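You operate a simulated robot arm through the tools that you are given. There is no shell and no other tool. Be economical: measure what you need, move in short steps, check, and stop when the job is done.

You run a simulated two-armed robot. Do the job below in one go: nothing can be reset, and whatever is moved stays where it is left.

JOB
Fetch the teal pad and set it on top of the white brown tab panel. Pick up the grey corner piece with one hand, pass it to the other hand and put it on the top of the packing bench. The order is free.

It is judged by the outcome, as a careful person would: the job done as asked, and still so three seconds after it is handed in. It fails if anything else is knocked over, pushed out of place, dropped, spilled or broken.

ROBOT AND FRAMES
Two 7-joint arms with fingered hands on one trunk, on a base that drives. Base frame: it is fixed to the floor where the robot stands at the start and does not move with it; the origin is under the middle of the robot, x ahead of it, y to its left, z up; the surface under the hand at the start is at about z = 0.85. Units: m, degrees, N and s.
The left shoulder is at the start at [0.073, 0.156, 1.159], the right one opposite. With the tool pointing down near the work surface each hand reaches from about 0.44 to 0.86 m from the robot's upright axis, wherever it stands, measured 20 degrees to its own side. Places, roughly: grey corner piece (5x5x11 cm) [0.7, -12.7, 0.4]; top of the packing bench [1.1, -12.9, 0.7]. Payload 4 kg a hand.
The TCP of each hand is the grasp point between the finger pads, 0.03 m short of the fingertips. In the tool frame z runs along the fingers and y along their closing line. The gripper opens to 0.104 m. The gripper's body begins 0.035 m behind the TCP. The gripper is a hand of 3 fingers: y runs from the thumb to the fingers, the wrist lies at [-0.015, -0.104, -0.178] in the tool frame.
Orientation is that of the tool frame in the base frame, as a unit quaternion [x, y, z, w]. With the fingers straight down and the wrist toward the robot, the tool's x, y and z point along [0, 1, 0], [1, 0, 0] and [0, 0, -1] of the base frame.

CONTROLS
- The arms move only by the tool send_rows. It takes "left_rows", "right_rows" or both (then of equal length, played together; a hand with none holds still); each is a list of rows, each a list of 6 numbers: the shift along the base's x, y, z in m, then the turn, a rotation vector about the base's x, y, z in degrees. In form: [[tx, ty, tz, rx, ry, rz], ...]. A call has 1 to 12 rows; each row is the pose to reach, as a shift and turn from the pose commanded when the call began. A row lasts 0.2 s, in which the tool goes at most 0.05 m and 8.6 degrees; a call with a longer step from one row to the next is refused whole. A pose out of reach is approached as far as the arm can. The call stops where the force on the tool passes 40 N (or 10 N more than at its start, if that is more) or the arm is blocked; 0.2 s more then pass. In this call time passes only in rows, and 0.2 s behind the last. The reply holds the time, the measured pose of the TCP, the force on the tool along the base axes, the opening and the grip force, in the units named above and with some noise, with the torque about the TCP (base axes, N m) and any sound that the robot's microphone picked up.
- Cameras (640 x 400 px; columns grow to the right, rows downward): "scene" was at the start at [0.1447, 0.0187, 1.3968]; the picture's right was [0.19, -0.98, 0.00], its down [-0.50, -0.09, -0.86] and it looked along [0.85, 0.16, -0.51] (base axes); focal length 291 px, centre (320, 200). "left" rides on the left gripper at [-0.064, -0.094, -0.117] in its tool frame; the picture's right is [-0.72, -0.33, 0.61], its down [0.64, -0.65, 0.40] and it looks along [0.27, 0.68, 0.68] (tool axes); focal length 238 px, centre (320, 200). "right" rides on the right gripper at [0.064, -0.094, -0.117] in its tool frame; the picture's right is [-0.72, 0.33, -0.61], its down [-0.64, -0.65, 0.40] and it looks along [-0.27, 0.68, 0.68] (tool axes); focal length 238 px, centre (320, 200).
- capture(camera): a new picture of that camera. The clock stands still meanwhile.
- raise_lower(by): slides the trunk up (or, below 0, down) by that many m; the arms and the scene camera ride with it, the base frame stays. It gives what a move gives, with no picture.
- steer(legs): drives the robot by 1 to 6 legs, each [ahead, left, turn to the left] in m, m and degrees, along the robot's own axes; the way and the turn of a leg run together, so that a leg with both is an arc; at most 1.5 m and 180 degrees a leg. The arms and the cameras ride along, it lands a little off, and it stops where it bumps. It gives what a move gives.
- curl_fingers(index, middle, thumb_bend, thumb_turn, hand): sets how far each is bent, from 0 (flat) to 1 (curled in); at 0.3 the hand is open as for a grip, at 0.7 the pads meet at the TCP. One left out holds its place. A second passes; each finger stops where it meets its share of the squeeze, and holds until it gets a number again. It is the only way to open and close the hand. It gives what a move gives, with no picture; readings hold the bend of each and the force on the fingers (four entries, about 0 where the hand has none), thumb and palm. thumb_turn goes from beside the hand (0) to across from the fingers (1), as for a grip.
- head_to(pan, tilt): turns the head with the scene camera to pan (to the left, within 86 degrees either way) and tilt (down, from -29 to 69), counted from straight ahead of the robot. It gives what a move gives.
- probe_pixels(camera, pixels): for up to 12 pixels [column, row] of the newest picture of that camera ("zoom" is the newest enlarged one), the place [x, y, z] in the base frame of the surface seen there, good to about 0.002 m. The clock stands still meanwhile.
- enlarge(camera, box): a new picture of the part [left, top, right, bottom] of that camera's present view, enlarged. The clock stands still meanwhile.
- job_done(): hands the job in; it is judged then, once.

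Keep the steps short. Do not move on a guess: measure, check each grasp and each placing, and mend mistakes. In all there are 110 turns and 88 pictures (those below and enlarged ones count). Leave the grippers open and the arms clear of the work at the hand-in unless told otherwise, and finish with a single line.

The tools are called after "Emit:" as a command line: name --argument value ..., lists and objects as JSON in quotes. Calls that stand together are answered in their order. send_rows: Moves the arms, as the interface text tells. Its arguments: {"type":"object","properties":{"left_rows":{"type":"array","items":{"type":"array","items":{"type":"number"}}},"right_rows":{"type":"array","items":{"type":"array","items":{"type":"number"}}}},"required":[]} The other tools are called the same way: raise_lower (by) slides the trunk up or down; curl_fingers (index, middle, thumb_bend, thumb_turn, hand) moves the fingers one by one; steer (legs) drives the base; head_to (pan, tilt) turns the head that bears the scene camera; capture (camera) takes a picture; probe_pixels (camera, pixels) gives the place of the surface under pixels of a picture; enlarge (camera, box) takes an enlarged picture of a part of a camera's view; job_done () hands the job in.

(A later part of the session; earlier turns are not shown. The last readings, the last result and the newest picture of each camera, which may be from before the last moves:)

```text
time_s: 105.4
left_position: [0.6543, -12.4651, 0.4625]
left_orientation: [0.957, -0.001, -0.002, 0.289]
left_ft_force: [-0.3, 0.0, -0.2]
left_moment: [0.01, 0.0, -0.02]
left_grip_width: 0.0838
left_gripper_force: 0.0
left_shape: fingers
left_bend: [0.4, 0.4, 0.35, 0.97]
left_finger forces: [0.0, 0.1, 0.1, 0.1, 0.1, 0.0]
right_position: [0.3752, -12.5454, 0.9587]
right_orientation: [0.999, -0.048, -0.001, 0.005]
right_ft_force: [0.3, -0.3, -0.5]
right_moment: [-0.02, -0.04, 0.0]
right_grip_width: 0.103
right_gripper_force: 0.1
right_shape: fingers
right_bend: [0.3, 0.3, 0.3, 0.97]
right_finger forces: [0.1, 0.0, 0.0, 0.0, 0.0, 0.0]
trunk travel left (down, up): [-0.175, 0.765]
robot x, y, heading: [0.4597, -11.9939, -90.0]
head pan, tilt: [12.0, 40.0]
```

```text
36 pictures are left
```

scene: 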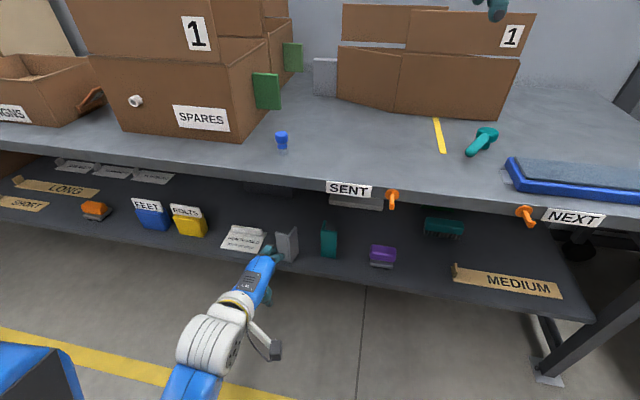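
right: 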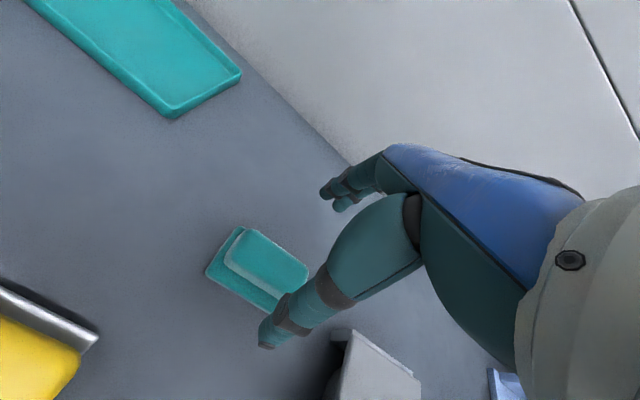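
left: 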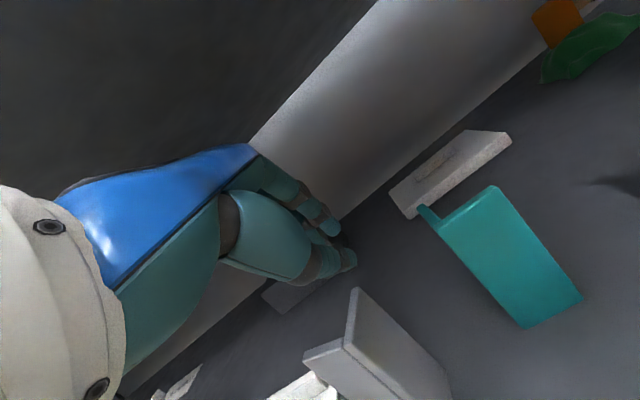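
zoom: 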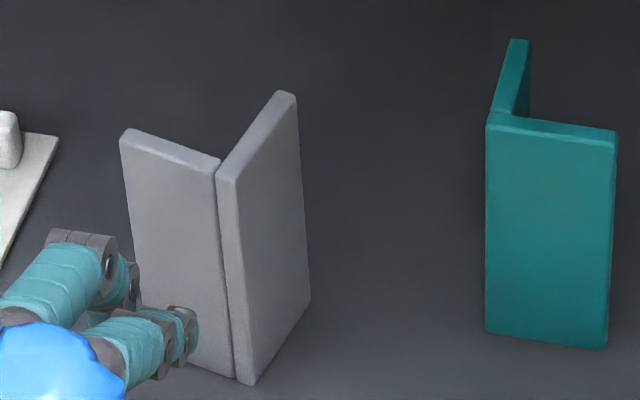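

Some steps exceeded the turn limit. I'll resend with smaller turns.

Emit:
send_rows --left_rows '[[0.03, 0, 0, 8, 0, 0], [0.06, 0, 0, 16, 0, 0], [0.09, 0, 0, 24, 0, 0], [0.12, 0, 0, 32, 0, 0], [0.12, 0, 0, 33, 0, 0]]'

Emit:
send_rows --left_rows '[[0.005, 0, 0, 0, 8, 0], [0.01, 0, 0, 0, 16, 0], [0.015, 0, -0.01, 0, 24, 0], [0.02, 0, -0.02, 0, 32, 0], [0.02, 0, -0.03, 0, 40, 0], [0.02, 0, -0.04, 0, 48, 0], [0.02, 0, -0.05, 0, 56, 0], [0.02, 0, -0.06, 0, 64, 0], [0.02, 0, -0.06, 0, 72, 0], [0.02, 0, -0.06, 0, 75, 0]]'

Emit:
capture --camera "scene"

```text
time_s: 106.6
left_position: [0.7722, -12.4639, 0.461]
left_orientation: [1.0, 0.0, -0.003, 0.005]
left_ft_force: [0.4, 0.3, -0.3]
left_moment: [-0.01, -0.01, 0.0]
left_grip_width: 0.0839
left_gripper_force: 0.2
left_shape: fingers
left_bend: [0.4, 0.4, 0.35, 0.97]
left_finger forces: [0.0, 0.0, 0.1, 0.0, 0.0, 0.0]
right_position: [0.3755, -12.5452, 0.9598]
right_orientation: [0.999, -0.047, 0.0, 0.005]
right_ft_force: [0.9, -0.8, 0.0]
right_moment: [0.04, 0.02, -0.01]
right_grip_width: 0.1028
right_gripper_force: 0.0
right_shape: fingers
right_bend: [0.3, 0.3, 0.3, 0.97]
right_finger forces: [0.1, 0.1, 0.0, 0.1, 0.0, 0.1]
trunk travel left (down, up): [-0.175, 0.765]
robot x, y, heading: [0.4592, -11.9968, -90.1]
head pan, tilt: [12.0, 40.0]
```

```text
time_s: 108.8
left_position: [0.7937, -12.4662, 0.4018]
left_orientation: [0.791, 0.004, -0.612, 0.005]
left_ft_force: [0.2, 0.2, -0.3]
left_moment: [-0.03, 0.03, -0.03]
left_grip_width: 0.0839
left_gripper_force: 0.1
left_shape: fingers
left_bend: [0.4, 0.4, 0.35, 0.97]
left_finger forces: [0.0, 0.0, 0.0, 0.0, 0.0, 0.1]
right_position: [0.3757, -12.5454, 0.9597]
right_orientation: [0.999, -0.049, -0.002, 0.005]
right_ft_force: [0.1, 0.0, -0.9]
right_moment: [0.0, 0.01, 0.0]
right_grip_width: 0.1028
right_gripper_force: 0.0
right_shape: fingers
right_bend: [0.3, 0.3, 0.3, 0.97]
right_finger forces: [0.1, 0.0, 0.0, 0.0, 0.1, 0.0]
trunk travel left (down, up): [-0.175, 0.765]
robot x, y, heading: [0.462, -11.9962, -90.1]
head pan, tilt: [12.0, 40.0]
```

```text
35 pictures are left
```

scene: 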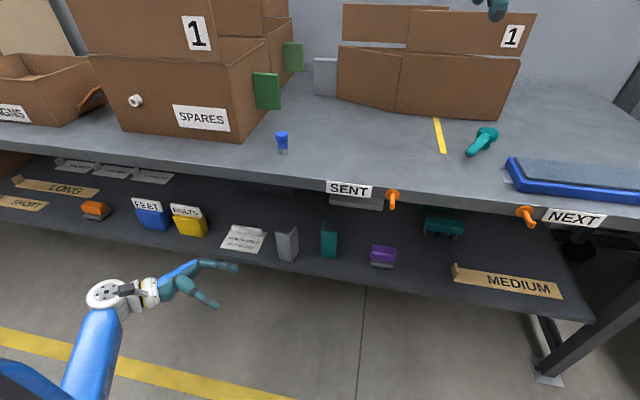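

The hand now points right with the thumb nearest me. I'll zoom once on the piece and note for final measures.

Emit:
enlarge --camera "scene" --box '[200, 210, 320, 285]'

Emit:
probe_pixels --camera "scene" --pixels '[[276, 231], [286, 234], [287, 237], [296, 227], [278, 255], [288, 260], [240, 228], [250, 230], [262, 232], [258, 245], [265, 233], [255, 229]]'

```text
5.33 times, centred on (260, 248) of scene
```

zoom: 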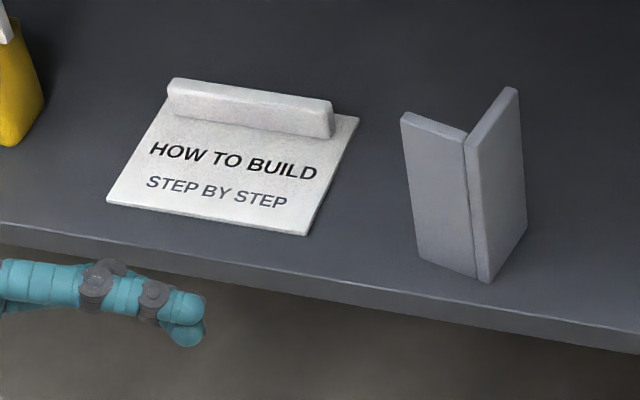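

```text
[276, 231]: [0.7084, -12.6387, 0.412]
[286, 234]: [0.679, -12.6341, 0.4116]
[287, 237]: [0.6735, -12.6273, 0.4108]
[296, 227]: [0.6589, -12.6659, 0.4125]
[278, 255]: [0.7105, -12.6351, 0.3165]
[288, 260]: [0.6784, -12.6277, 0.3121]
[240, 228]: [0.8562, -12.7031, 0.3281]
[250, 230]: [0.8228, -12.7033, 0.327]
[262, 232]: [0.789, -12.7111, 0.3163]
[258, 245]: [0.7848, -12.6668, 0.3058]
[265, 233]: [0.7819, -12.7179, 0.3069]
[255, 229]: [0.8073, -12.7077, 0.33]
```

The flange centre plane at its free edge is about (0.706,-12.638), yaw -12°. The note's tab tops out at z 0.33. I'll move in at z 0.40 with the yaw, and stop left of the piece at (0.775,-12.652).

Emit:
send_rows --left_rows '[[0, -0.04, 0, 0, 0, -4], [-0.005, -0.08, 0, 0, 0, -8], [-0.01, -0.12, 0, 0, 0, -12], [-0.015, -0.155, 0, 0, 0, -12], [-0.019, -0.186, 0, 0, 0, -12]]'

Emit:
enlarge --camera "scene" --box '[200, 200, 320, 275]'

Emit:
capture --camera "left"

```text
time_s: 110.0
left_position: [0.771, -12.6299, 0.4086]
left_orientation: [0.788, -0.078, -0.608, -0.058]
left_ft_force: [0.8, 0.3, 0.0]
left_moment: [-0.02, 0.02, 0.02]
left_grip_width: 0.084
left_gripper_force: 0.1
left_shape: fingers
left_bend: [0.4, 0.4, 0.35, 0.98]
left_finger forces: [0.0, 0.0, 0.0, 0.1, 0.1, 0.1]
left hand out of reach, approached as far as the arm can: row 5
right_position: [0.376, -12.5459, 0.9583]
right_orientation: [0.999, -0.048, -0.001, 0.007]
right_ft_force: [-0.4, 0.7, -0.1]
right_moment: [0.0, 0.04, 0.0]
right_grip_width: 0.1028
right_gripper_force: 0.1
right_shape: fingers
right_bend: [0.3, 0.3, 0.3, 0.97]
right_finger forces: [0.0, 0.0, 0.0, 0.1, 0.1, 0.0]
trunk travel left (down, up): [-0.175, 0.765]
robot x, y, heading: [0.4619, -11.9917, -89.9]
head pan, tilt: [12.0, 40.0]
```

```text
5.33 times, centred on (260, 238) of scene
```

zoom: 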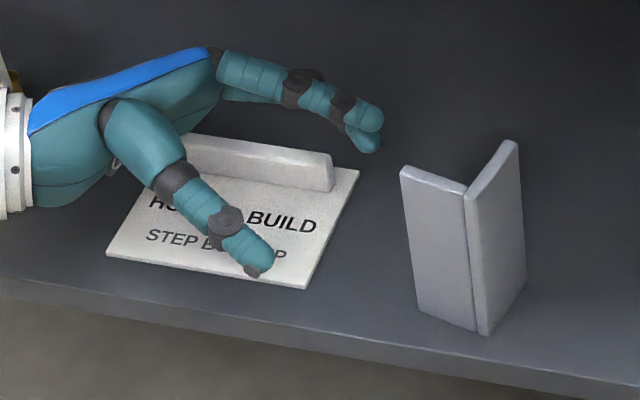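

```text
32 pictures are left
```

left: 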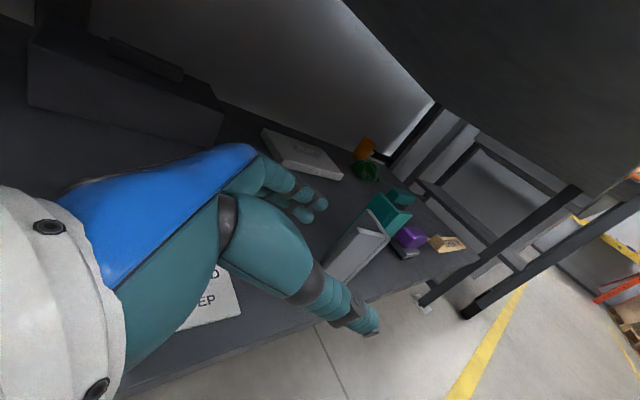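

The arm is at its reach limit, 2 cm short. I'll drive the base forward 4 cm; the hand is well clear at z 0.41.

Emit:
steer --legs '[[0.05, 0, 0]]'

Emit:
enlarge --camera "scene" --box '[200, 200, 320, 275]'

```text
time_s: 110.9
left_position: [0.7707, -12.6798, 0.4085]
left_orientation: [0.788, -0.079, -0.607, -0.059]
left_ft_force: [0.0, 0.0, 0.4]
left_moment: [-0.02, 0.01, -0.01]
left_grip_width: 0.0843
left_gripper_force: 0.0
left_shape: fingers
left_bend: [0.4, 0.4, 0.35, 0.98]
left_finger forces: [0.1, 0.0, 0.0, 0.0, 0.1, 0.0]
right_position: [0.3761, -12.5965, 0.9576]
right_orientation: [0.999, -0.048, -0.001, 0.005]
right_ft_force: [-0.1, -0.7, 0.0]
right_moment: [0.01, -0.03, 0.01]
right_grip_width: 0.1028
right_gripper_force: 0.0
right_shape: fingers
right_bend: [0.3, 0.3, 0.3, 0.97]
right_finger forces: [0.0, 0.1, 0.0, 0.0, 0.0, 0.2]
trunk travel left (down, up): [-0.175, 0.765]
robot x, y, heading: [0.4615, -12.0472, -90.0]
head pan, tilt: [12.0, 40.0]
```

```text
5.33 times, centred on (260, 238) of scene
```

zoom: 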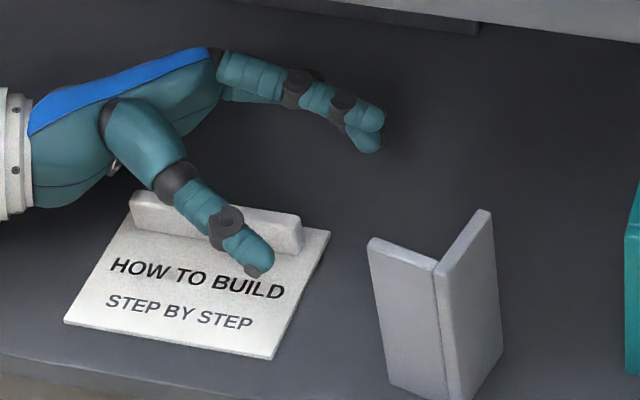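

I'll step back to y≈-12.65 and slightly right to re-sync, then read the pose.

Emit:
send_rows --left_rows '[[-0.005, 0.025, 0, 0, 0, 0], [-0.01, 0.045, -0.005, 0, 0, 0]]'

```text
time_s: 111.5
left_position: [0.7768, -12.6597, 0.3896]
left_orientation: [0.788, -0.08, -0.608, -0.058]
left_ft_force: [-0.9, -0.4, 0.2]
left_moment: [-0.03, 0.02, 0.0]
left_grip_width: 0.0841
left_gripper_force: 0.0
left_shape: fingers
left_bend: [0.4, 0.4, 0.35, 0.98]
left_finger forces: [0.1, 0.0, 0.1, 0.1, 0.0, 0.0]
left hand out of reach, approached as far as the arm can: row 1, 2
right_position: [0.3768, -12.5928, 0.9606]
right_orientation: [0.999, -0.047, -0.002, 0.006]
right_ft_force: [0.4, 0.1, 0.1]
right_moment: [0.01, 0.01, 0.0]
right_grip_width: 0.1028
right_gripper_force: 0.0
right_shape: fingers
right_bend: [0.3, 0.3, 0.3, 0.97]
right_finger forces: [0.1, 0.1, 0.1, 0.0, 0.0, 0.1]
trunk travel left (down, up): [-0.175, 0.765]
robot x, y, heading: [0.4592, -12.0475, -90.1]
head pan, tilt: [12.0, 40.0]
```

Emit:
send_rows --left_rows '[[-0.01, 0.004, -0.012, 0, 0, 0], [-0.02, 0.008, -0.025, 0, 0, 0]]'

Emit:
enlarge --camera "scene" --box '[200, 210, 320, 285]'

```text
time_s: 112.1
left_position: [0.7584, -12.6542, 0.3654]
left_orientation: [0.788, -0.079, -0.608, -0.058]
left_ft_force: [0.2, -0.4, 0.1]
left_moment: [0.0, 0.02, 0.04]
left_grip_width: 0.0839
left_gripper_force: 0.1
left_shape: fingers
left_bend: [0.4, 0.4, 0.35, 0.98]
left_finger forces: [0.0, 0.1, 0.0, 0.1, 0.1, 0.0]
right_position: [0.3774, -12.5937, 0.9605]
right_orientation: [0.999, -0.047, -0.001, 0.006]
right_ft_force: [-0.4, 0.0, 0.9]
right_moment: [0.0, 0.01, 0.01]
right_grip_width: 0.1027
right_gripper_force: 0.1
right_shape: fingers
right_bend: [0.3, 0.3, 0.3, 0.97]
right_finger forces: [0.0, 0.0, 0.1, 0.0, 0.0, 0.0]
trunk travel left (down, up): [-0.175, 0.765]
robot x, y, heading: [0.4611, -12.0437, -90.1]
head pan, tilt: [12.0, 40.0]
```

```text
5.33 times, centred on (260, 248) of scene
```

zoom: 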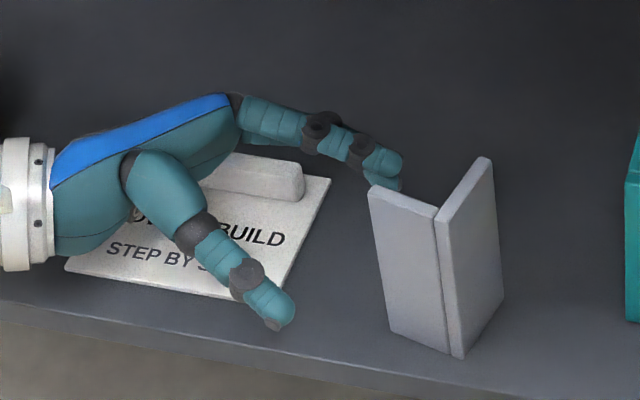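

Now it is within reach. I'll slide in along the flange to TCP (0.711,-12.639,0.356).

Emit:
send_rows --left_rows '[[-0.015, 0.005, -0.005, 0, 0, 0], [-0.03, 0.01, -0.009, 0, 0, 0], [-0.04, 0.013, -0.009, 0, 0, 0], [-0.048, 0.015, -0.009, 0, 0, 0]]'

Emit:
enlarge --camera "scene" --box '[230, 210, 326, 270]'

Emit:
capture --camera "left"

```text
time_s: 113.1
left_position: [0.7158, -12.6544, 0.343]
left_orientation: [0.788, -0.08, -0.608, -0.058]
left_ft_force: [0.1, -0.4, 0.4]
left_moment: [-0.01, -0.03, 0.0]
left_grip_width: 0.084
left_gripper_force: 0.1
left_shape: fingers
left_bend: [0.4, 0.4, 0.35, 0.98]
left_finger forces: [0.1, 0.1, 0.1, 0.0, 0.0, 0.0]
left hand out of reach, approached as far as the arm can: row 1, 2, 3, 4
right_position: [0.3762, -12.5939, 0.9598]
right_orientation: [0.999, -0.047, -0.001, 0.006]
right_ft_force: [0.1, 0.1, 0.1]
right_moment: [0.0, 0.02, 0.0]
right_grip_width: 0.1029
right_gripper_force: 0.1
right_shape: fingers
right_bend: [0.3, 0.3, 0.3, 0.97]
right_finger forces: [0.1, 0.0, 0.0, 0.1, 0.0, 0.0]
trunk travel left (down, up): [-0.175, 0.765]
robot x, y, heading: [0.4617, -12.0435, -89.9]
head pan, tilt: [12.0, 40.0]
```

```text
6.67 times, centred on (278, 240) of scene
```

zoom: 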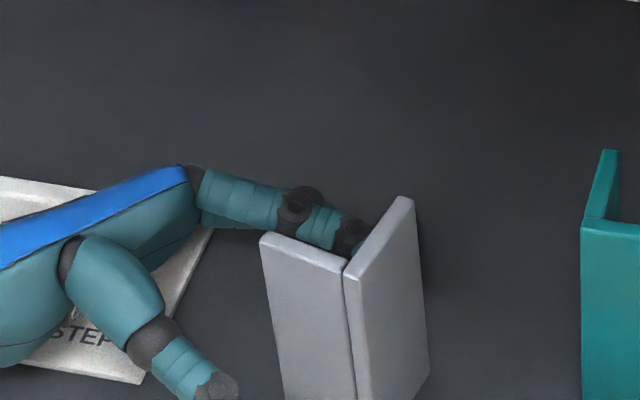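

```text
28 pictures are left
```

left: 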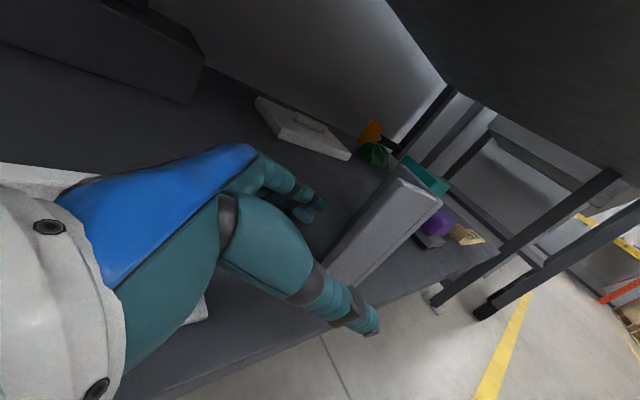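

The arm hits a joint limit when this far inward, but it was fine 5 cm further left. I'll back the hand out 5 cm left at the right y and z, then slide the whole base right instead.

Emit:
send_rows --left_rows '[[0.015, -0.005, 0.005, 0, 0, 0], [0.035, -0.005, 0.005, 0, 0, 0], [0.055, 0, 0.002, 0, 0, 0]]'

```text
time_s: 113.9
left_position: [0.7643, -12.6408, 0.3514]
left_orientation: [0.788, -0.08, -0.608, -0.057]
left_ft_force: [0.7, 0.3, -0.2]
left_moment: [0.02, 0.01, 0.01]
left_grip_width: 0.0842
left_gripper_force: 0.1
left_shape: fingers
left_bend: [0.4, 0.4, 0.35, 0.98]
left_finger forces: [0.0, 0.0, 0.0, 0.1, 0.1, 0.0]
left hand out of reach, approached as far as the arm can: row 1, 2, 3
right_position: [0.3767, -12.593, 0.9605]
right_orientation: [0.999, -0.047, 0.0, 0.006]
right_ft_force: [0.0, -0.1, -0.5]
right_moment: [0.01, 0.01, 0.03]
right_grip_width: 0.1029
right_gripper_force: 0.0
right_shape: fingers
right_bend: [0.3, 0.3, 0.3, 0.97]
right_finger forces: [0.0, 0.0, 0.0, 0.0, 0.0, 0.1]
trunk travel left (down, up): [-0.175, 0.765]
robot x, y, heading: [0.4595, -12.0455, -90.1]
head pan, tilt: [12.0, 40.0]
```

Pose (0.764,-12.641,0.351). I'll slide the base right 0.056 m so the hand comes around the flange.

Emit:
steer --legs '[[0, -0.056, 0]]'

Emit:
enlarge --camera "scene" --box '[230, 200, 350, 275]'

```text
time_s: 114.9
left_position: [0.7162, -12.6406, 0.3482]
left_orientation: [0.785, -0.077, -0.612, -0.057]
left_ft_force: [0.1, 0.1, -0.2]
left_moment: [-0.01, 0.01, -0.04]
left_grip_width: 0.084
left_gripper_force: 0.1
left_shape: fingers
left_bend: [0.4, 0.4, 0.35, 0.98]
left_finger forces: [0.0, 0.0, 0.0, 0.1, 0.1, 0.1]
right_position: [0.3342, -12.5931, 0.9601]
right_orientation: [0.999, -0.045, -0.006, 0.007]
right_ft_force: [-0.1, -0.1, -0.2]
right_moment: [-0.03, 0.01, -0.02]
right_grip_width: 0.1029
right_gripper_force: 0.2
right_shape: fingers
right_bend: [0.3, 0.3, 0.3, 0.97]
right_finger forces: [0.0, 0.0, 0.0, 0.0, 0.0, 0.0]
trunk travel left (down, up): [-0.175, 0.765]
robot x, y, heading: [0.4094, -12.0445, -89.6]
head pan, tilt: [12.0, 40.0]
```

```text
5.33 times, centred on (290, 238) of scene
```

zoom: 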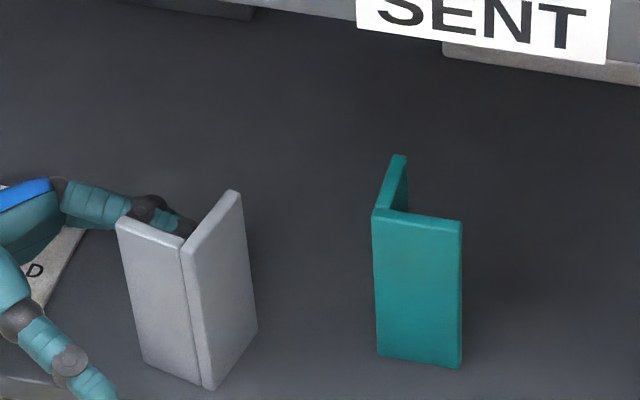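

The fingers are behind the flange and the thumb is in front. I'll close in stages.

Emit:
curl_fingers --hand "left" --index 0.62 --middle 0.62 --thumb_bend 0.62

Emit:
enlarge --camera "scene" --box '[230, 200, 350, 275]'

```text
time_s: 115.9
left_position: [0.713, -12.6413, 0.3542]
left_orientation: [0.789, -0.078, -0.607, -0.057]
left_ft_force: [-0.3, 0.2, 0.1]
left_moment: [-0.01, 0.0, 0.02]
left_grip_width: 0.0217
left_gripper_force: 0.0
left_shape: fingers
left_bend: [0.62, 0.62, 0.62, 0.98]
left_finger forces: [0.1, 0.0, 0.0, 0.0, 0.0, 0.1]
right_position: [0.3223, -12.5914, 0.9611]
right_orientation: [0.999, -0.045, 0.001, 0.007]
right_ft_force: [0.8, -0.2, 0.6]
right_moment: [0.02, 0.04, 0.01]
right_grip_width: 0.1027
right_gripper_force: 0.1
right_shape: fingers
right_bend: [0.3, 0.3, 0.3, 0.97]
right_finger forces: [0.0, 0.0, 0.1, 0.0, 0.0, 0.0]
trunk travel left (down, up): [-0.175, 0.765]
robot x, y, heading: [0.4056, -12.0461, -90.0]
head pan, tilt: [12.0, 40.0]
```

```text
5.33 times, centred on (290, 238) of scene
```

zoom: 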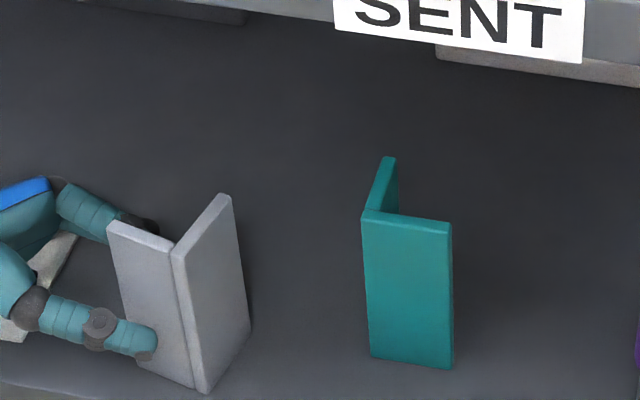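

Straddling well. I'll close fully.

Emit:
curl_fingers --hand "left" --index 0.8 --middle 0.8 --thumb_bend 0.8

Emit:
enlarge --camera "scene" --box '[230, 200, 350, 275]'

```text
time_s: 116.9
left_position: [0.7119, -12.6403, 0.3535]
left_orientation: [0.789, -0.077, -0.607, -0.056]
left_ft_force: [0.8, 0.0, 2.9]
left_moment: [-0.11, 0.08, 0.07]
left_grip_width: 0.0027
left_gripper_force: 19.2
left_shape: fingers
left_bend: [0.75, 0.79, 0.69, 0.95]
left_finger forces: [9.4, 9.5, 0.0, 0.1, 19.4, 0.0]
right_position: [0.3224, -12.5918, 0.9611]
right_orientation: [0.999, -0.045, 0.0, 0.008]
right_ft_force: [-0.6, 0.6, -0.3]
right_moment: [-0.01, -0.01, 0.0]
right_grip_width: 0.1029
right_gripper_force: 0.0
right_shape: fingers
right_bend: [0.3, 0.3, 0.3, 0.97]
right_finger forces: [0.0, 0.0, 0.1, 0.0, 0.1, 0.1]
trunk travel left (down, up): [-0.175, 0.765]
robot x, y, heading: [0.4073, -12.046, -90.1]
head pan, tilt: [12.0, 40.0]
```

```text
5.33 times, centred on (290, 238) of scene
```

zoom: 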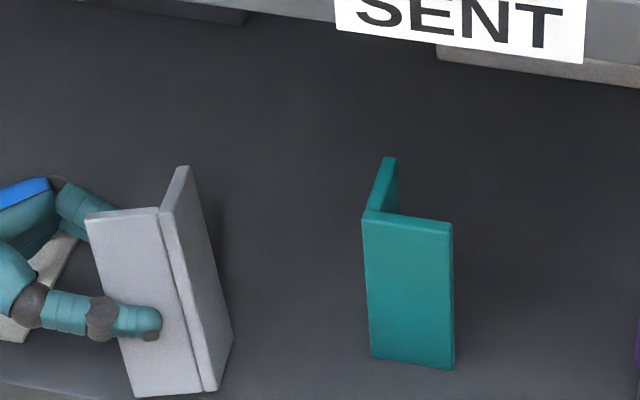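

A solid grip: 9.4/9.5 N on the fingers and 19.4 N on the thumb. I'll lift 4 cm by the trunk, then back the robot out from under the bench.

Emit:
raise_lower --by 0.04

Emit:
steer --legs '[[-0.3, 0, 0]]'

Emit:
capture --camera "scene"

```text
time_s: 117.7
left_position: [0.7117, -12.6409, 0.3923]
left_orientation: [0.789, -0.078, -0.607, -0.057]
left_ft_force: [0.0, -0.1, -1.4]
left_moment: [0.03, 0.05, 0.02]
left_grip_width: 0.0029
left_gripper_force: 17.2
left_shape: fingers
left_bend: [0.75, 0.79, 0.71, 0.93]
left_finger forces: [13.7, 3.5, 0.0, 0.0, 17.2, 0.0]
right_position: [0.322, -12.5925, 1.0001]
right_orientation: [0.999, -0.046, -0.001, 0.006]
right_ft_force: [-0.5, -0.2, -0.3]
right_moment: [-0.03, -0.01, 0.0]
right_grip_width: 0.1028
right_gripper_force: 0.1
right_shape: fingers
right_bend: [0.3, 0.3, 0.3, 0.97]
right_finger forces: [0.0, 0.1, 0.0, 0.0, 0.1, 0.1]
trunk travel left (down, up): [-0.215, 0.725]
robot x, y, heading: [0.4083, -12.049, -89.6]
head pan, tilt: [12.0, 40.0]
```

```text
time_s: 119.8
left_position: [0.7104, -12.3394, 0.3936]
left_orientation: [0.789, -0.079, -0.607, -0.057]
left_ft_force: [-0.5, -1.1, -0.5]
left_moment: [-0.04, -0.05, 0.03]
left_grip_width: 0.0027
left_gripper_force: 17.3
left_shape: fingers
left_bend: [0.75, 0.79, 0.71, 0.93]
left_finger forces: [13.7, 3.6, 0.0, 0.0, 17.2, 0.0]
right_position: [0.321, -12.2881, 1.0011]
right_orientation: [0.999, -0.046, 0.0, 0.008]
right_ft_force: [-0.3, -0.1, -0.5]
right_moment: [-0.02, 0.01, -0.03]
right_grip_width: 0.1028
right_gripper_force: 0.1
right_shape: fingers
right_bend: [0.3, 0.3, 0.3, 0.97]
right_finger forces: [0.0, 0.1, 0.2, 0.0, 0.0, 0.0]
trunk travel left (down, up): [-0.215, 0.725]
robot x, y, heading: [0.4084, -11.7434, -89.9]
head pan, tilt: [12.0, 40.0]
```

```text
24 pictures are left
```

scene: 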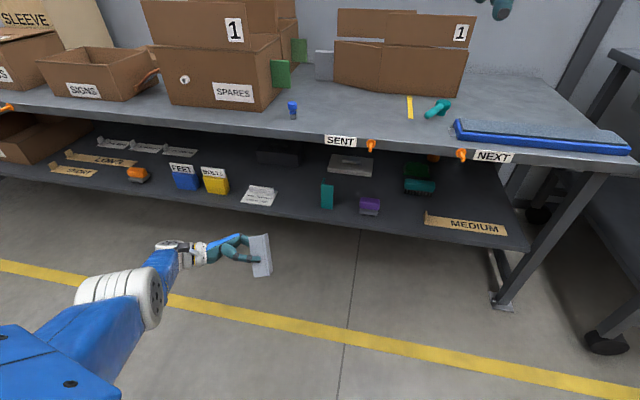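

The piece is held and clear. I'll raise the trunk 0.3 m to a comfortable exchange height, then yaw the left hand +40° and bring it inward so the right hand can take the piece from above.

Emit:
raise_lower --by 0.3

Emit:
send_rows --left_rows '[[-0.01, 0, 0, 0, 0, 8], [-0.03, 0, 0, 0, 0, 16], [-0.05, 0, 0, 0, 0, 24], [-0.07, 0, 0, 0, 0, 32], [-0.09, 0, 0, 0, 0, 40], [-0.1, 0, 0, 0, 0, 40]]'

Emit:
capture --camera "scene"

```text
time_s: 122.8
left_position: [0.7122, -12.338, 0.6934]
left_orientation: [0.789, -0.08, -0.607, -0.056]
left_ft_force: [0.6, 0.1, -1.0]
left_moment: [-0.04, -0.01, 0.03]
left_grip_width: 0.0029
left_gripper_force: 17.1
left_shape: fingers
left_bend: [0.75, 0.79, 0.71, 0.93]
left_finger forces: [13.8, 3.5, 0.1, 0.0, 17.2, 0.0]
right_position: [0.3203, -12.2876, 1.302]
right_orientation: [0.999, -0.046, 0.001, 0.009]
right_ft_force: [0.8, 0.7, 0.5]
right_moment: [0.04, -0.02, 0.03]
right_grip_width: 0.1029
right_gripper_force: 0.0
right_shape: fingers
right_bend: [0.3, 0.3, 0.3, 0.97]
right_finger forces: [0.0, 0.0, 0.0, 0.1, 0.0, 0.0]
trunk travel left (down, up): [-0.515, 0.425]
robot x, y, heading: [0.4102, -11.7385, -90.1]
head pan, tilt: [12.0, 40.0]
```

```text
time_s: 124.2
left_position: [0.6337, -12.4195, 0.597]
left_orientation: [0.769, 0.196, -0.589, 0.155]
left_ft_force: [-0.5, 0.7, -0.6]
left_moment: [0.0, 0.01, 0.02]
left_grip_width: 0.0027
left_gripper_force: 17.9
left_shape: fingers
left_bend: [0.75, 0.8, 0.71, 0.93]
left_finger forces: [14.3, 3.1, 0.1, 0.0, 17.2, 0.0]
left hand out of reach, approached as far as the arm can: row 1, 2, 3, 4, 5, 6
right_position: [0.3204, -12.2871, 1.3016]
right_orientation: [0.999, -0.046, 0.001, 0.007]
right_ft_force: [0.4, 0.6, 0.1]
right_moment: [-0.01, 0.0, 0.01]
right_grip_width: 0.103
right_gripper_force: 0.1
right_shape: fingers
right_bend: [0.3, 0.3, 0.3, 0.97]
right_finger forces: [0.0, 0.1, 0.0, 0.1, 0.0, 0.0]
trunk travel left (down, up): [-0.515, 0.425]
robot x, y, heading: [0.4069, -11.7438, -90.0]
head pan, tilt: [12.0, 40.0]
```

```text
23 pictures are left
```

scene: 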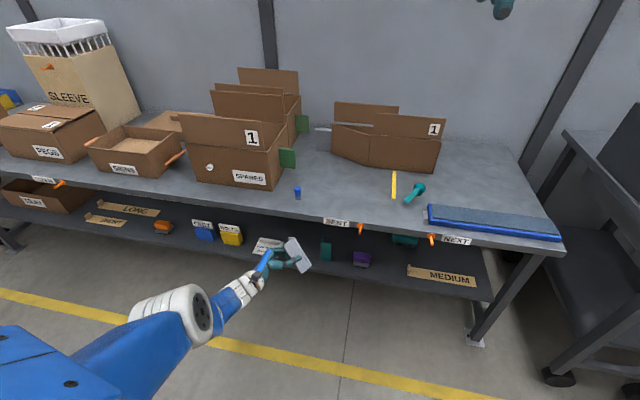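

The left hand stopped at (0.634,-12.420,0.597), still gripping well, and this pose is usable. I'll zoom on the piece to plan the right-hand grasp.

Emit:
enlarge --camera "scene" --box '[250, 220, 330, 280]'

```text
6.67 times, centred on (290, 250) of scene
```

zoom: 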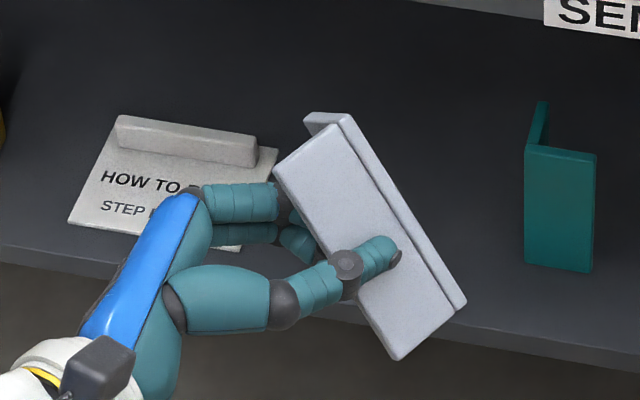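

Emit:
probe_pixels --camera "zoom" --pixels '[[278, 172], [335, 130], [395, 352], [453, 312], [315, 118], [345, 117], [463, 302], [330, 200], [395, 255], [360, 160], [350, 270], [380, 300]]'

```text
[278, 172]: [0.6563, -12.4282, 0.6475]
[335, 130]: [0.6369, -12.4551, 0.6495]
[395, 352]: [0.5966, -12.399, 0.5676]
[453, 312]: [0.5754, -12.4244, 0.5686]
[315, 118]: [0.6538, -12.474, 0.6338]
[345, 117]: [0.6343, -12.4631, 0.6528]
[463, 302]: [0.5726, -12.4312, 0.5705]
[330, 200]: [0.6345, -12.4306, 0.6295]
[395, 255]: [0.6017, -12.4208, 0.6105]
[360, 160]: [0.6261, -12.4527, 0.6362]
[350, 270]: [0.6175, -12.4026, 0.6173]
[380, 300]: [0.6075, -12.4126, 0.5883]
```

The piece pivoted in the grip and now leans about 40°. Rotating the left hand by (-17.6,-35.9,0)° makes its axis vertical and brings the hand to an easier pose. I'll do this slowly.

Emit:
send_rows --left_rows '[[0, 0, 0, -2.2, -4.5, 0], [0, 0, 0, -4.4, -9, 0], [0, 0, 0, -6.6, -13.5, 0], [0, 0, 0, -8.8, -18, 0], [0, 0, 0, -11, -22.5, 0], [0, 0, 0, -13.2, -27, 0], [0, 0, 0, -15.4, -31.5, 0], [0, 0, 0, -17.6, -35.9, 0]]'

Emit:
capture --camera "scene"

```text
time_s: 126.0
left_position: [0.6362, -12.4276, 0.5866]
left_orientation: [0.88, 0.047, -0.346, 0.321]
left_ft_force: [-0.1, 0.1, -0.6]
left_moment: [0.0, -0.01, 0.0]
left_grip_width: 0.0028
left_gripper_force: 16.9
left_shape: fingers
left_bend: [0.75, 0.8, 0.71, 0.93]
left_finger forces: [14.3, 3.1, 0.1, 0.0, 17.3, 0.0]
left hand out of reach, approached as far as the arm can: row 2, 3, 4, 5, 6, 7, 8
right_position: [0.32, -12.2879, 1.3028]
right_orientation: [0.999, -0.046, 0.0, 0.007]
right_ft_force: [-0.9, 0.0, 0.3]
right_moment: [0.01, -0.01, -0.01]
right_grip_width: 0.1029
right_gripper_force: 0.1
right_shape: fingers
right_bend: [0.3, 0.3, 0.3, 0.97]
right_finger forces: [0.0, 0.0, 0.0, 0.1, 0.0, 0.0]
trunk travel left (down, up): [-0.515, 0.425]
robot x, y, heading: [0.4049, -11.7393, -89.9]
head pan, tilt: [12.0, 40.0]
```

```text
21 pictures are left
```

scene: 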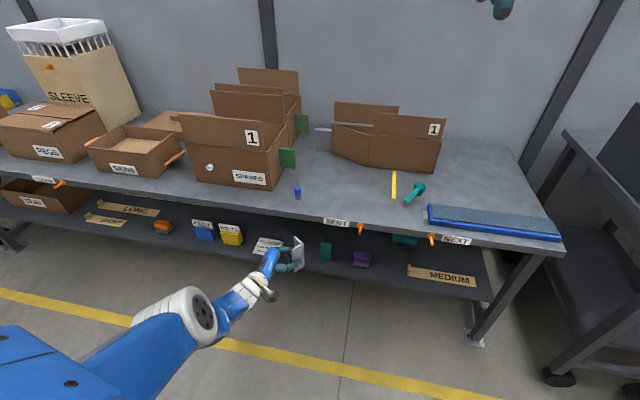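

The piece looks upright now. I'll zoom and probe it.

Emit:
enlarge --camera "scene" --box '[256, 220, 336, 280]'

```text
6.67 times, centred on (296, 250) of scene
```

zoom: 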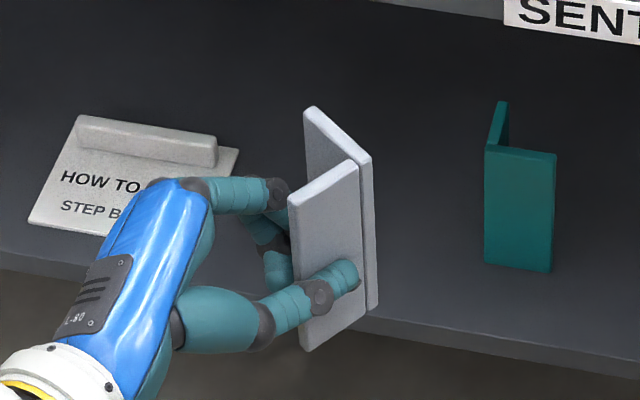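

Emit:
probe_pixels --camera "zoom" --pixels '[[292, 205], [355, 168], [302, 345], [365, 310], [310, 110], [367, 160], [290, 200], [375, 300], [335, 150], [320, 185], [310, 130], [285, 190]]'

```text
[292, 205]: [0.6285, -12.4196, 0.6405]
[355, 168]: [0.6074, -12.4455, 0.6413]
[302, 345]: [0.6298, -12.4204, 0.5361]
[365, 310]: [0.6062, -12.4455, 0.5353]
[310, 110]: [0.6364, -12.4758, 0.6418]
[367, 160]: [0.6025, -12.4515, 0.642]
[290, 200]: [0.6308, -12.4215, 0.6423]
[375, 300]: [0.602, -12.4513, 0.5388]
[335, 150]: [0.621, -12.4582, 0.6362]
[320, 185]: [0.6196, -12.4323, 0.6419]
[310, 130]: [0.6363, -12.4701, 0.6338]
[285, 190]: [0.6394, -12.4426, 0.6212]
```

Upright: z 0.535–0.642. The second flange runs from the corner (0.603,-12.452) to (0.636,-12.476) and its top is completely free. The right hand can pinch it from above with the thumb inside the V. I'll yaw the left hand +25° more so that flange faces the right hand.

Emit:
send_rows --left_rows '[[0, 0, 0, 0, 0, 5], [0, 0, 0, 0, 0, 10], [0, 0, 0, 0, 0, 15], [0, 0, 0, 0, 0, 20], [0, 0, 0, 0, 0, 25]]'

Emit:
enlarge --camera "scene" --box '[236, 200, 356, 290]'

```text
time_s: 127.2
left_position: [0.6348, -12.4392, 0.5731]
left_orientation: [0.849, 0.238, -0.269, 0.388]
left_ft_force: [-0.4, 1.0, -0.4]
left_moment: [0.0, 0.02, -0.01]
left_grip_width: 0.0026
left_gripper_force: 17.0
left_shape: fingers
left_bend: [0.75, 0.8, 0.72, 0.93]
left_finger forces: [14.5, 2.8, 0.0, 0.0, 17.5, 0.1]
left hand out of reach, approached as far as the arm can: row 1, 2, 3, 4, 5
right_position: [0.3204, -12.2875, 1.302]
right_orientation: [0.999, -0.046, 0.0, 0.009]
right_ft_force: [-0.3, 0.6, -0.2]
right_moment: [0.04, 0.01, -0.01]
right_grip_width: 0.1029
right_gripper_force: 0.1
right_shape: fingers
right_bend: [0.3, 0.3, 0.3, 0.97]
right_finger forces: [0.0, 0.0, 0.0, 0.0, 0.1, 0.1]
trunk travel left (down, up): [-0.515, 0.425]
robot x, y, heading: [0.4096, -11.7413, -90.2]
head pan, tilt: [12.0, 40.0]
```

```text
4.44 times, centred on (296, 245) of scene
```

zoom: 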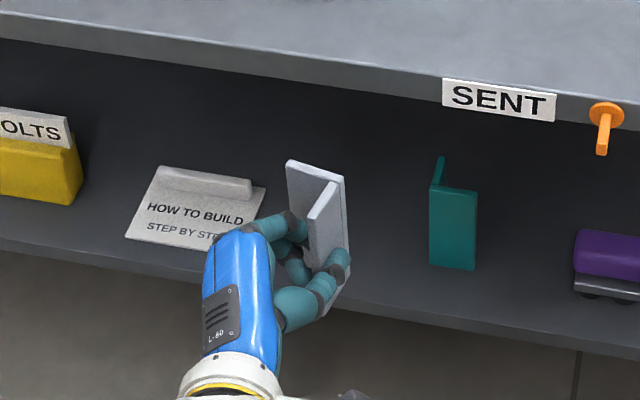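

Emit:
probe_pixels --camera "zoom" --pixels '[[288, 162], [341, 178], [310, 215], [335, 185], [342, 290], [347, 265], [300, 175], [320, 175], [325, 310], [300, 190], [330, 177], [325, 200]]'

```text
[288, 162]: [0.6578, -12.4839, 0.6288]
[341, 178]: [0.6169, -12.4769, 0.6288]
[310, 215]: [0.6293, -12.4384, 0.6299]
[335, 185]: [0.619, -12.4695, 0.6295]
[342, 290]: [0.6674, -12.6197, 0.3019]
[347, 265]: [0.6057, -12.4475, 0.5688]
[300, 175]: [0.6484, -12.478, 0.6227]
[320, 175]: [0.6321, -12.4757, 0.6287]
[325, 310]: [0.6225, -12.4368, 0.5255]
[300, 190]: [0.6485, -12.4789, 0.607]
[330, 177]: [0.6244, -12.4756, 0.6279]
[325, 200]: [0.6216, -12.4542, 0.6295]
```

The free flange top runs (0.615,-12.476)→(0.659,-12.484) at z 0.629, facing φ≈-10°. I'll bring the right hand high above it, preset with the thumb nearer, and check the left finger heights.

Emit:
probe_pixels --camera "zoom" --pixels '[[262, 222], [295, 225], [285, 213], [272, 218]]'

Emit:
send_rows --right_rows '[[0.032, -0.018, -0.025, 0, 0, -1], [0.064, -0.036, -0.05, 0, 0, -2], [0.096, -0.054, -0.075, 0, 0, -3], [0.128, -0.072, -0.1, 0, 0, -4], [0.16, -0.09, -0.125, 0, 0, -5], [0.192, -0.108, -0.15, 0, 0, -5], [0.224, -0.126, -0.175, 0, 0, -5], [0.256, -0.144, -0.2, 0, 0, -5], [0.288, -0.162, -0.225, 0, 0, -5], [0.322, -0.182, -0.25, 0, 0, -5]]'

Emit:
curl_fingers --hand "right" --index 0.4 --middle 0.4 --thumb_bend 0.5

```text
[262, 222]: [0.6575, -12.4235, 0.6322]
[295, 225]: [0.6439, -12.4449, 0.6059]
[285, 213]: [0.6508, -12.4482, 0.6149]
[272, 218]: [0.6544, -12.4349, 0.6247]
```

```text
time_s: 129.6
left_position: [0.6354, -12.4388, 0.5752]
left_orientation: [0.849, 0.236, -0.27, 0.389]
left_ft_force: [0.3, 0.4, -0.8]
left_moment: [0.0, 0.01, 0.01]
left_grip_width: 0.0027
left_gripper_force: 17.5
left_shape: fingers
left_bend: [0.75, 0.8, 0.72, 0.93]
left_finger forces: [14.6, 2.5, 0.1, 0.1, 17.1, 0.1]
right_position: [0.586, -12.4337, 1.0755]
right_orientation: [0.994, -0.111, 0.011, 0.012]
right_ft_force: [0.9, 0.2, 0.4]
right_moment: [-0.03, 0.01, 0.0]
right_grip_width: 0.1033
right_gripper_force: 0.0
right_shape: fingers
right_bend: [0.3, 0.3, 0.3, 0.98]
right_finger forces: [0.0, 0.0, 0.0, 0.0, 0.0, 0.0]
right hand out of reach, approached as far as the arm can: row 9, 10
trunk travel left (down, up): [-0.515, 0.425]
robot x, y, heading: [0.4078, -11.7408, -90.0]
head pan, tilt: [12.0, 40.0]
stopped in row 10 (right hand): the arm was blocked; the commanded pose is now the measured one
```

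```text
time_s: 130.6
left_position: [0.6337, -12.4403, 0.5746]
left_orientation: [0.848, 0.236, -0.27, 0.389]
left_ft_force: [0.3, -0.4, -0.8]
left_moment: [0.02, 0.02, 0.02]
left_grip_width: 0.0024
left_gripper_force: 16.5
left_shape: fingers
left_bend: [0.75, 0.8, 0.72, 0.93]
left_finger forces: [14.7, 2.0, 0.0, 0.0, 16.8, 0.0]
right_position: [0.5857, -12.4337, 1.0768]
right_orientation: [0.994, -0.11, 0.012, 0.012]
right_ft_force: [0.1, 0.0, -0.8]
right_moment: [0.01, 0.0, 0.01]
right_grip_width: 0.0657
right_gripper_force: 0.1
right_shape: fingers
right_bend: [0.4, 0.4, 0.5, 0.98]
right_finger forces: [0.0, 0.0, 0.1, 0.0, 0.0, 0.0]
trunk travel left (down, up): [-0.515, 0.425]
robot x, y, heading: [0.4074, -11.743, -90.3]
head pan, tilt: [12.0, 40.0]
```

The right arm is near its limit this far left. I'll bring the left hand to the right, toward (0.56,-12.44,0.575), which also re-syncs its commanded pose.

Emit:
send_rows --left_rows '[[-0.013, -0.025, -0.03, 0, 0, 0], [-0.026, -0.05, -0.06, 0, 0, 0], [-0.039, -0.075, -0.09, 0, 0, 0], [-0.052, -0.1, -0.118, 0, 0, 0]]'

```text
time_s: 131.6
left_position: [0.62, -12.4467, 0.5771]
left_orientation: [0.848, 0.237, -0.27, 0.389]
left_ft_force: [-0.2, -0.2, -0.9]
left_moment: [0.02, 0.0, -0.02]
left_grip_width: 0.0024
left_gripper_force: 15.8
left_shape: fingers
left_bend: [0.75, 0.8, 0.72, 0.93]
left_finger forces: [14.8, 1.1, 0.0, 0.1, 15.7, 0.0]
left hand out of reach, approached as far as the arm can: row 1, 2, 3, 4
right_position: [0.5846, -12.4348, 1.0777]
right_orientation: [0.994, -0.11, 0.012, 0.013]
right_ft_force: [0.7, 0.2, 0.6]
right_moment: [0.0, 0.0, 0.0]
right_grip_width: 0.066
right_gripper_force: 0.1
right_shape: fingers
right_bend: [0.4, 0.4, 0.5, 0.98]
right_finger forces: [0.0, 0.1, 0.1, 0.0, 0.0, 0.1]
trunk travel left (down, up): [-0.515, 0.425]
robot x, y, heading: [0.4077, -11.7448, -90.3]
head pan, tilt: [12.0, 40.0]
```

The left hand is now at x 0.62. I'll lower the right hand above the free flange to z≈0.72 and look.

Emit:
send_rows --right_rows '[[0.004, -0.004, -0.04, 0, 0, 0], [0.008, -0.008, -0.08, 0, 0, 0], [0.012, -0.012, -0.12, 0, 0, 0], [0.018, -0.018, -0.16, 0, 0, 0], [0.024, -0.024, -0.2, 0, 0, 1], [0.03, -0.03, -0.24, 0, 0, 2], [0.036, -0.036, -0.28, 0, 0, 2], [0.042, -0.042, -0.32, 0, 0, 2], [0.042, -0.048, -0.355, 0, 0, 2]]'

Emit:
enlarge --camera "scene" --box '[236, 180, 396, 290]'

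Emit:
capture --camera "right"

```text
time_s: 133.6
left_position: [0.6182, -12.4462, 0.5771]
left_orientation: [0.849, 0.237, -0.27, 0.388]
left_ft_force: [-0.4, -0.3, -0.7]
left_moment: [0.01, 0.02, 0.03]
left_grip_width: 0.0024
left_gripper_force: 16.0
left_shape: fingers
left_bend: [0.75, 0.8, 0.72, 0.93]
left_finger forces: [14.7, 1.1, 0.0, 0.0, 15.8, 0.1]
right_position: [0.5623, -12.4438, 0.789]
right_orientation: [0.994, -0.105, 0.006, 0.016]
right_ft_force: [-0.7, 1.2, -0.4]
right_moment: [-0.01, -0.02, 0.01]
right_grip_width: 0.065
right_gripper_force: 0.0
right_shape: fingers
right_bend: [0.4, 0.4, 0.5, 0.97]
right_finger forces: [0.1, 0.1, 0.0, 0.0, 0.0, 0.1]
right hand out of reach, approached as far as the arm can: row 4, 5, 6, 7, 8, 9
trunk travel left (down, up): [-0.515, 0.425]
robot x, y, heading: [0.4067, -11.7409, -90.3]
head pan, tilt: [12.0, 40.0]
```

```text
3.64 times, centred on (316, 235) of scene
```

zoom: 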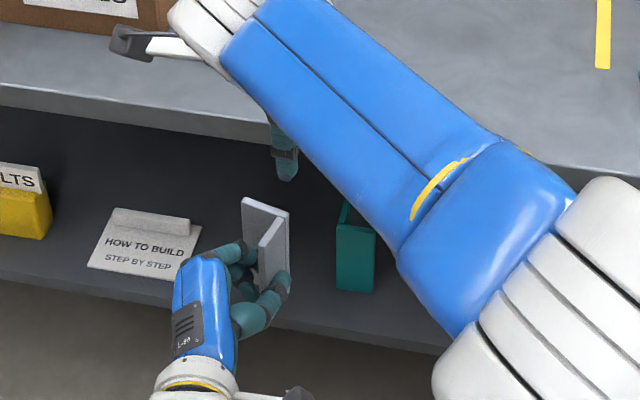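

```text
17 pictures are left
```

right: 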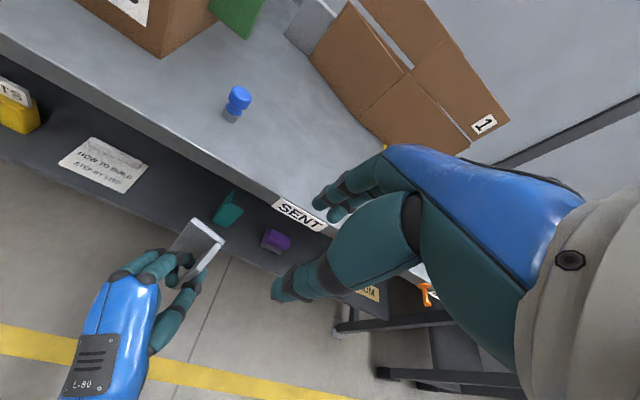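

The right arm is at its outer reach. Tilting its fingers 30° toward the left within the free flange's plane brings the wrist back and keeps the pads flat on it. I'll do that now.

Emit:
send_rows --right_rows '[[0, 0, 0, 0, -7.5, 0], [0, 0, 0, 0, -15, 0], [0, 0, 0, 0, -22.5, 0], [0, 0, 0, 0, -30, 0], [0, 0, 0, 0, -30, 0]]'

Emit:
enlarge --camera "scene" --box '[236, 180, 396, 290]'

```text
time_s: 134.8
left_position: [0.6192, -12.4465, 0.5774]
left_orientation: [0.848, 0.236, -0.27, 0.39]
left_ft_force: [0.3, -0.4, 0.2]
left_moment: [0.0, 0.01, -0.01]
left_grip_width: 0.0027
left_gripper_force: 15.9
left_shape: fingers
left_bend: [0.75, 0.8, 0.72, 0.93]
left_finger forces: [14.7, 1.1, 0.0, 0.0, 15.7, 0.1]
right_position: [0.5776, -12.4323, 0.7922]
right_orientation: [0.959, -0.092, 0.269, -0.013]
right_ft_force: [0.3, -0.5, 0.3]
right_moment: [-0.03, 0.0, 0.03]
right_grip_width: 0.0653
right_gripper_force: 0.1
right_shape: fingers
right_bend: [0.4, 0.4, 0.5, 0.98]
right_finger forces: [0.1, 0.1, 0.1, 0.0, 0.0, 0.1]
trunk travel left (down, up): [-0.515, 0.425]
robot x, y, heading: [0.4066, -11.7484, -90.0]
head pan, tilt: [12.0, 40.0]
```

```text
3.64 times, centred on (316, 235) of scene
```

zoom: 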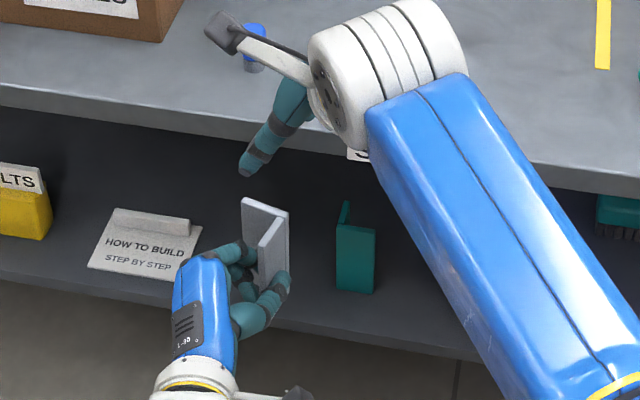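

No reach warning now. I'll hover at (0.624,-12.487,0.695).

Emit:
send_rows --right_rows '[[0.015, -0.018, -0.03, 0, 0, 0], [0.03, -0.036, -0.06, 0, 0, 0], [0.046, -0.055, -0.097, 0, 0, 0]]'

Emit:
enlarge --camera "scene" --box '[256, 200, 352, 266]'

```text
time_s: 135.6
left_position: [0.619, -12.4465, 0.5772]
left_orientation: [0.849, 0.236, -0.269, 0.389]
left_ft_force: [0.8, -0.3, -0.6]
left_moment: [0.01, -0.01, 0.03]
left_grip_width: 0.0026
left_gripper_force: 15.6
left_shape: fingers
left_bend: [0.75, 0.8, 0.72, 0.93]
left_finger forces: [14.6, 1.1, 0.0, 0.0, 15.8, 0.1]
right_position: [0.5939, -12.4534, 0.7292]
right_orientation: [0.959, -0.09, 0.27, -0.011]
right_ft_force: [0.0, -0.6, 0.0]
right_moment: [0.01, 0.03, 0.01]
right_grip_width: 0.0652
right_gripper_force: 0.0
right_shape: fingers
right_bend: [0.4, 0.4, 0.5, 0.97]
right_finger forces: [0.0, 0.0, 0.0, 0.0, 0.1, 0.1]
right hand out of reach, approached as far as the arm can: row 2, 3
trunk travel left (down, up): [-0.515, 0.425]
robot x, y, heading: [0.4069, -11.7428, -89.9]
head pan, tilt: [12.0, 40.0]
```

```text
6.06 times, centred on (304, 233) of scene
```

zoom: 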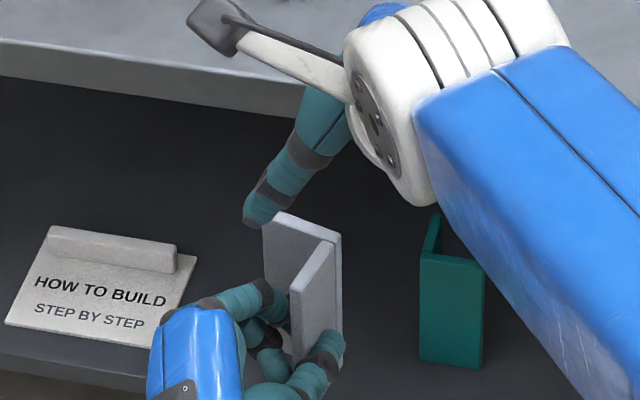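

The right hand is still about 4 cm short. The left hand is low and far out, so I'll retract the right a bit and see whether the left can rise and come nearer, moving both slowly.

Emit:
send_rows --left_rows '[[0.0, 0.0, 0.03, 0, 0, 0], [0.0, 0.01, 0.06, 0, 0, 0], [0.0, 0.02, 0.09, 0, 0, 0], [0.0, 0.03, 0.12, 0, 0, 0]]' --right_rows '[[-0.03, 0.01, 0.04, 0, 0, 0], [-0.05, 0.02, 0.08, 0, 0, 0], [-0.07, 0.02, 0.12, 0, 0, 0], [-0.07, 0.03, 0.15, 0, 0, 0]]'

```text
refused: row 1 steps farther than a row can; nothing moved
```

Emit:
send_rows --left_rows '[[0.0, 0.0, 0.03, 0, 0, 0], [0.0, 0.01, 0.06, 0, 0, 0], [0.0, 0.02, 0.09, 0, 0, 0], [0.0, 0.03, 0.12, 0, 0, 0]]' --right_rows '[[-0.02, 0.01, 0.035, 0, 0, 0], [-0.04, 0.02, 0.07, 0, 0, 0], [-0.055, 0.025, 0.105, 0, 0, 0], [-0.07, 0.03, 0.14, 0, 0, 0]]'

```text
time_s: 136.4
left_position: [0.725, -12.4412, 0.6959]
left_orientation: [0.849, 0.227, -0.196, 0.435]
left_ft_force: [0.0, -0.1, 0.2]
left_moment: [0.0, -0.06, 0.0]
left_grip_width: 0.0021
left_gripper_force: 15.8
left_shape: fingers
left_bend: [0.75, 0.8, 0.72, 0.93]
left_finger forces: [14.7, 1.1, 0.0, 0.0, 15.6, 0.0]
right_position: [0.5454, -12.4284, 0.8297]
right_orientation: [0.959, -0.09, 0.267, -0.013]
right_ft_force: [0.8, -0.7, -0.4]
right_moment: [0.0, 0.05, -0.01]
right_grip_width: 0.0648
right_gripper_force: 0.0
right_shape: fingers
right_bend: [0.4, 0.4, 0.5, 0.98]
right_finger forces: [0.0, 0.1, 0.0, 0.0, 0.0, 0.1]
trunk travel left (down, up): [-0.515, 0.425]
robot x, y, heading: [0.4104, -11.7466, -89.9]
head pan, tilt: [12.0, 40.0]
stopped in row 4 (left hand): the arm was blocked; the commanded pose is now the measured one
```

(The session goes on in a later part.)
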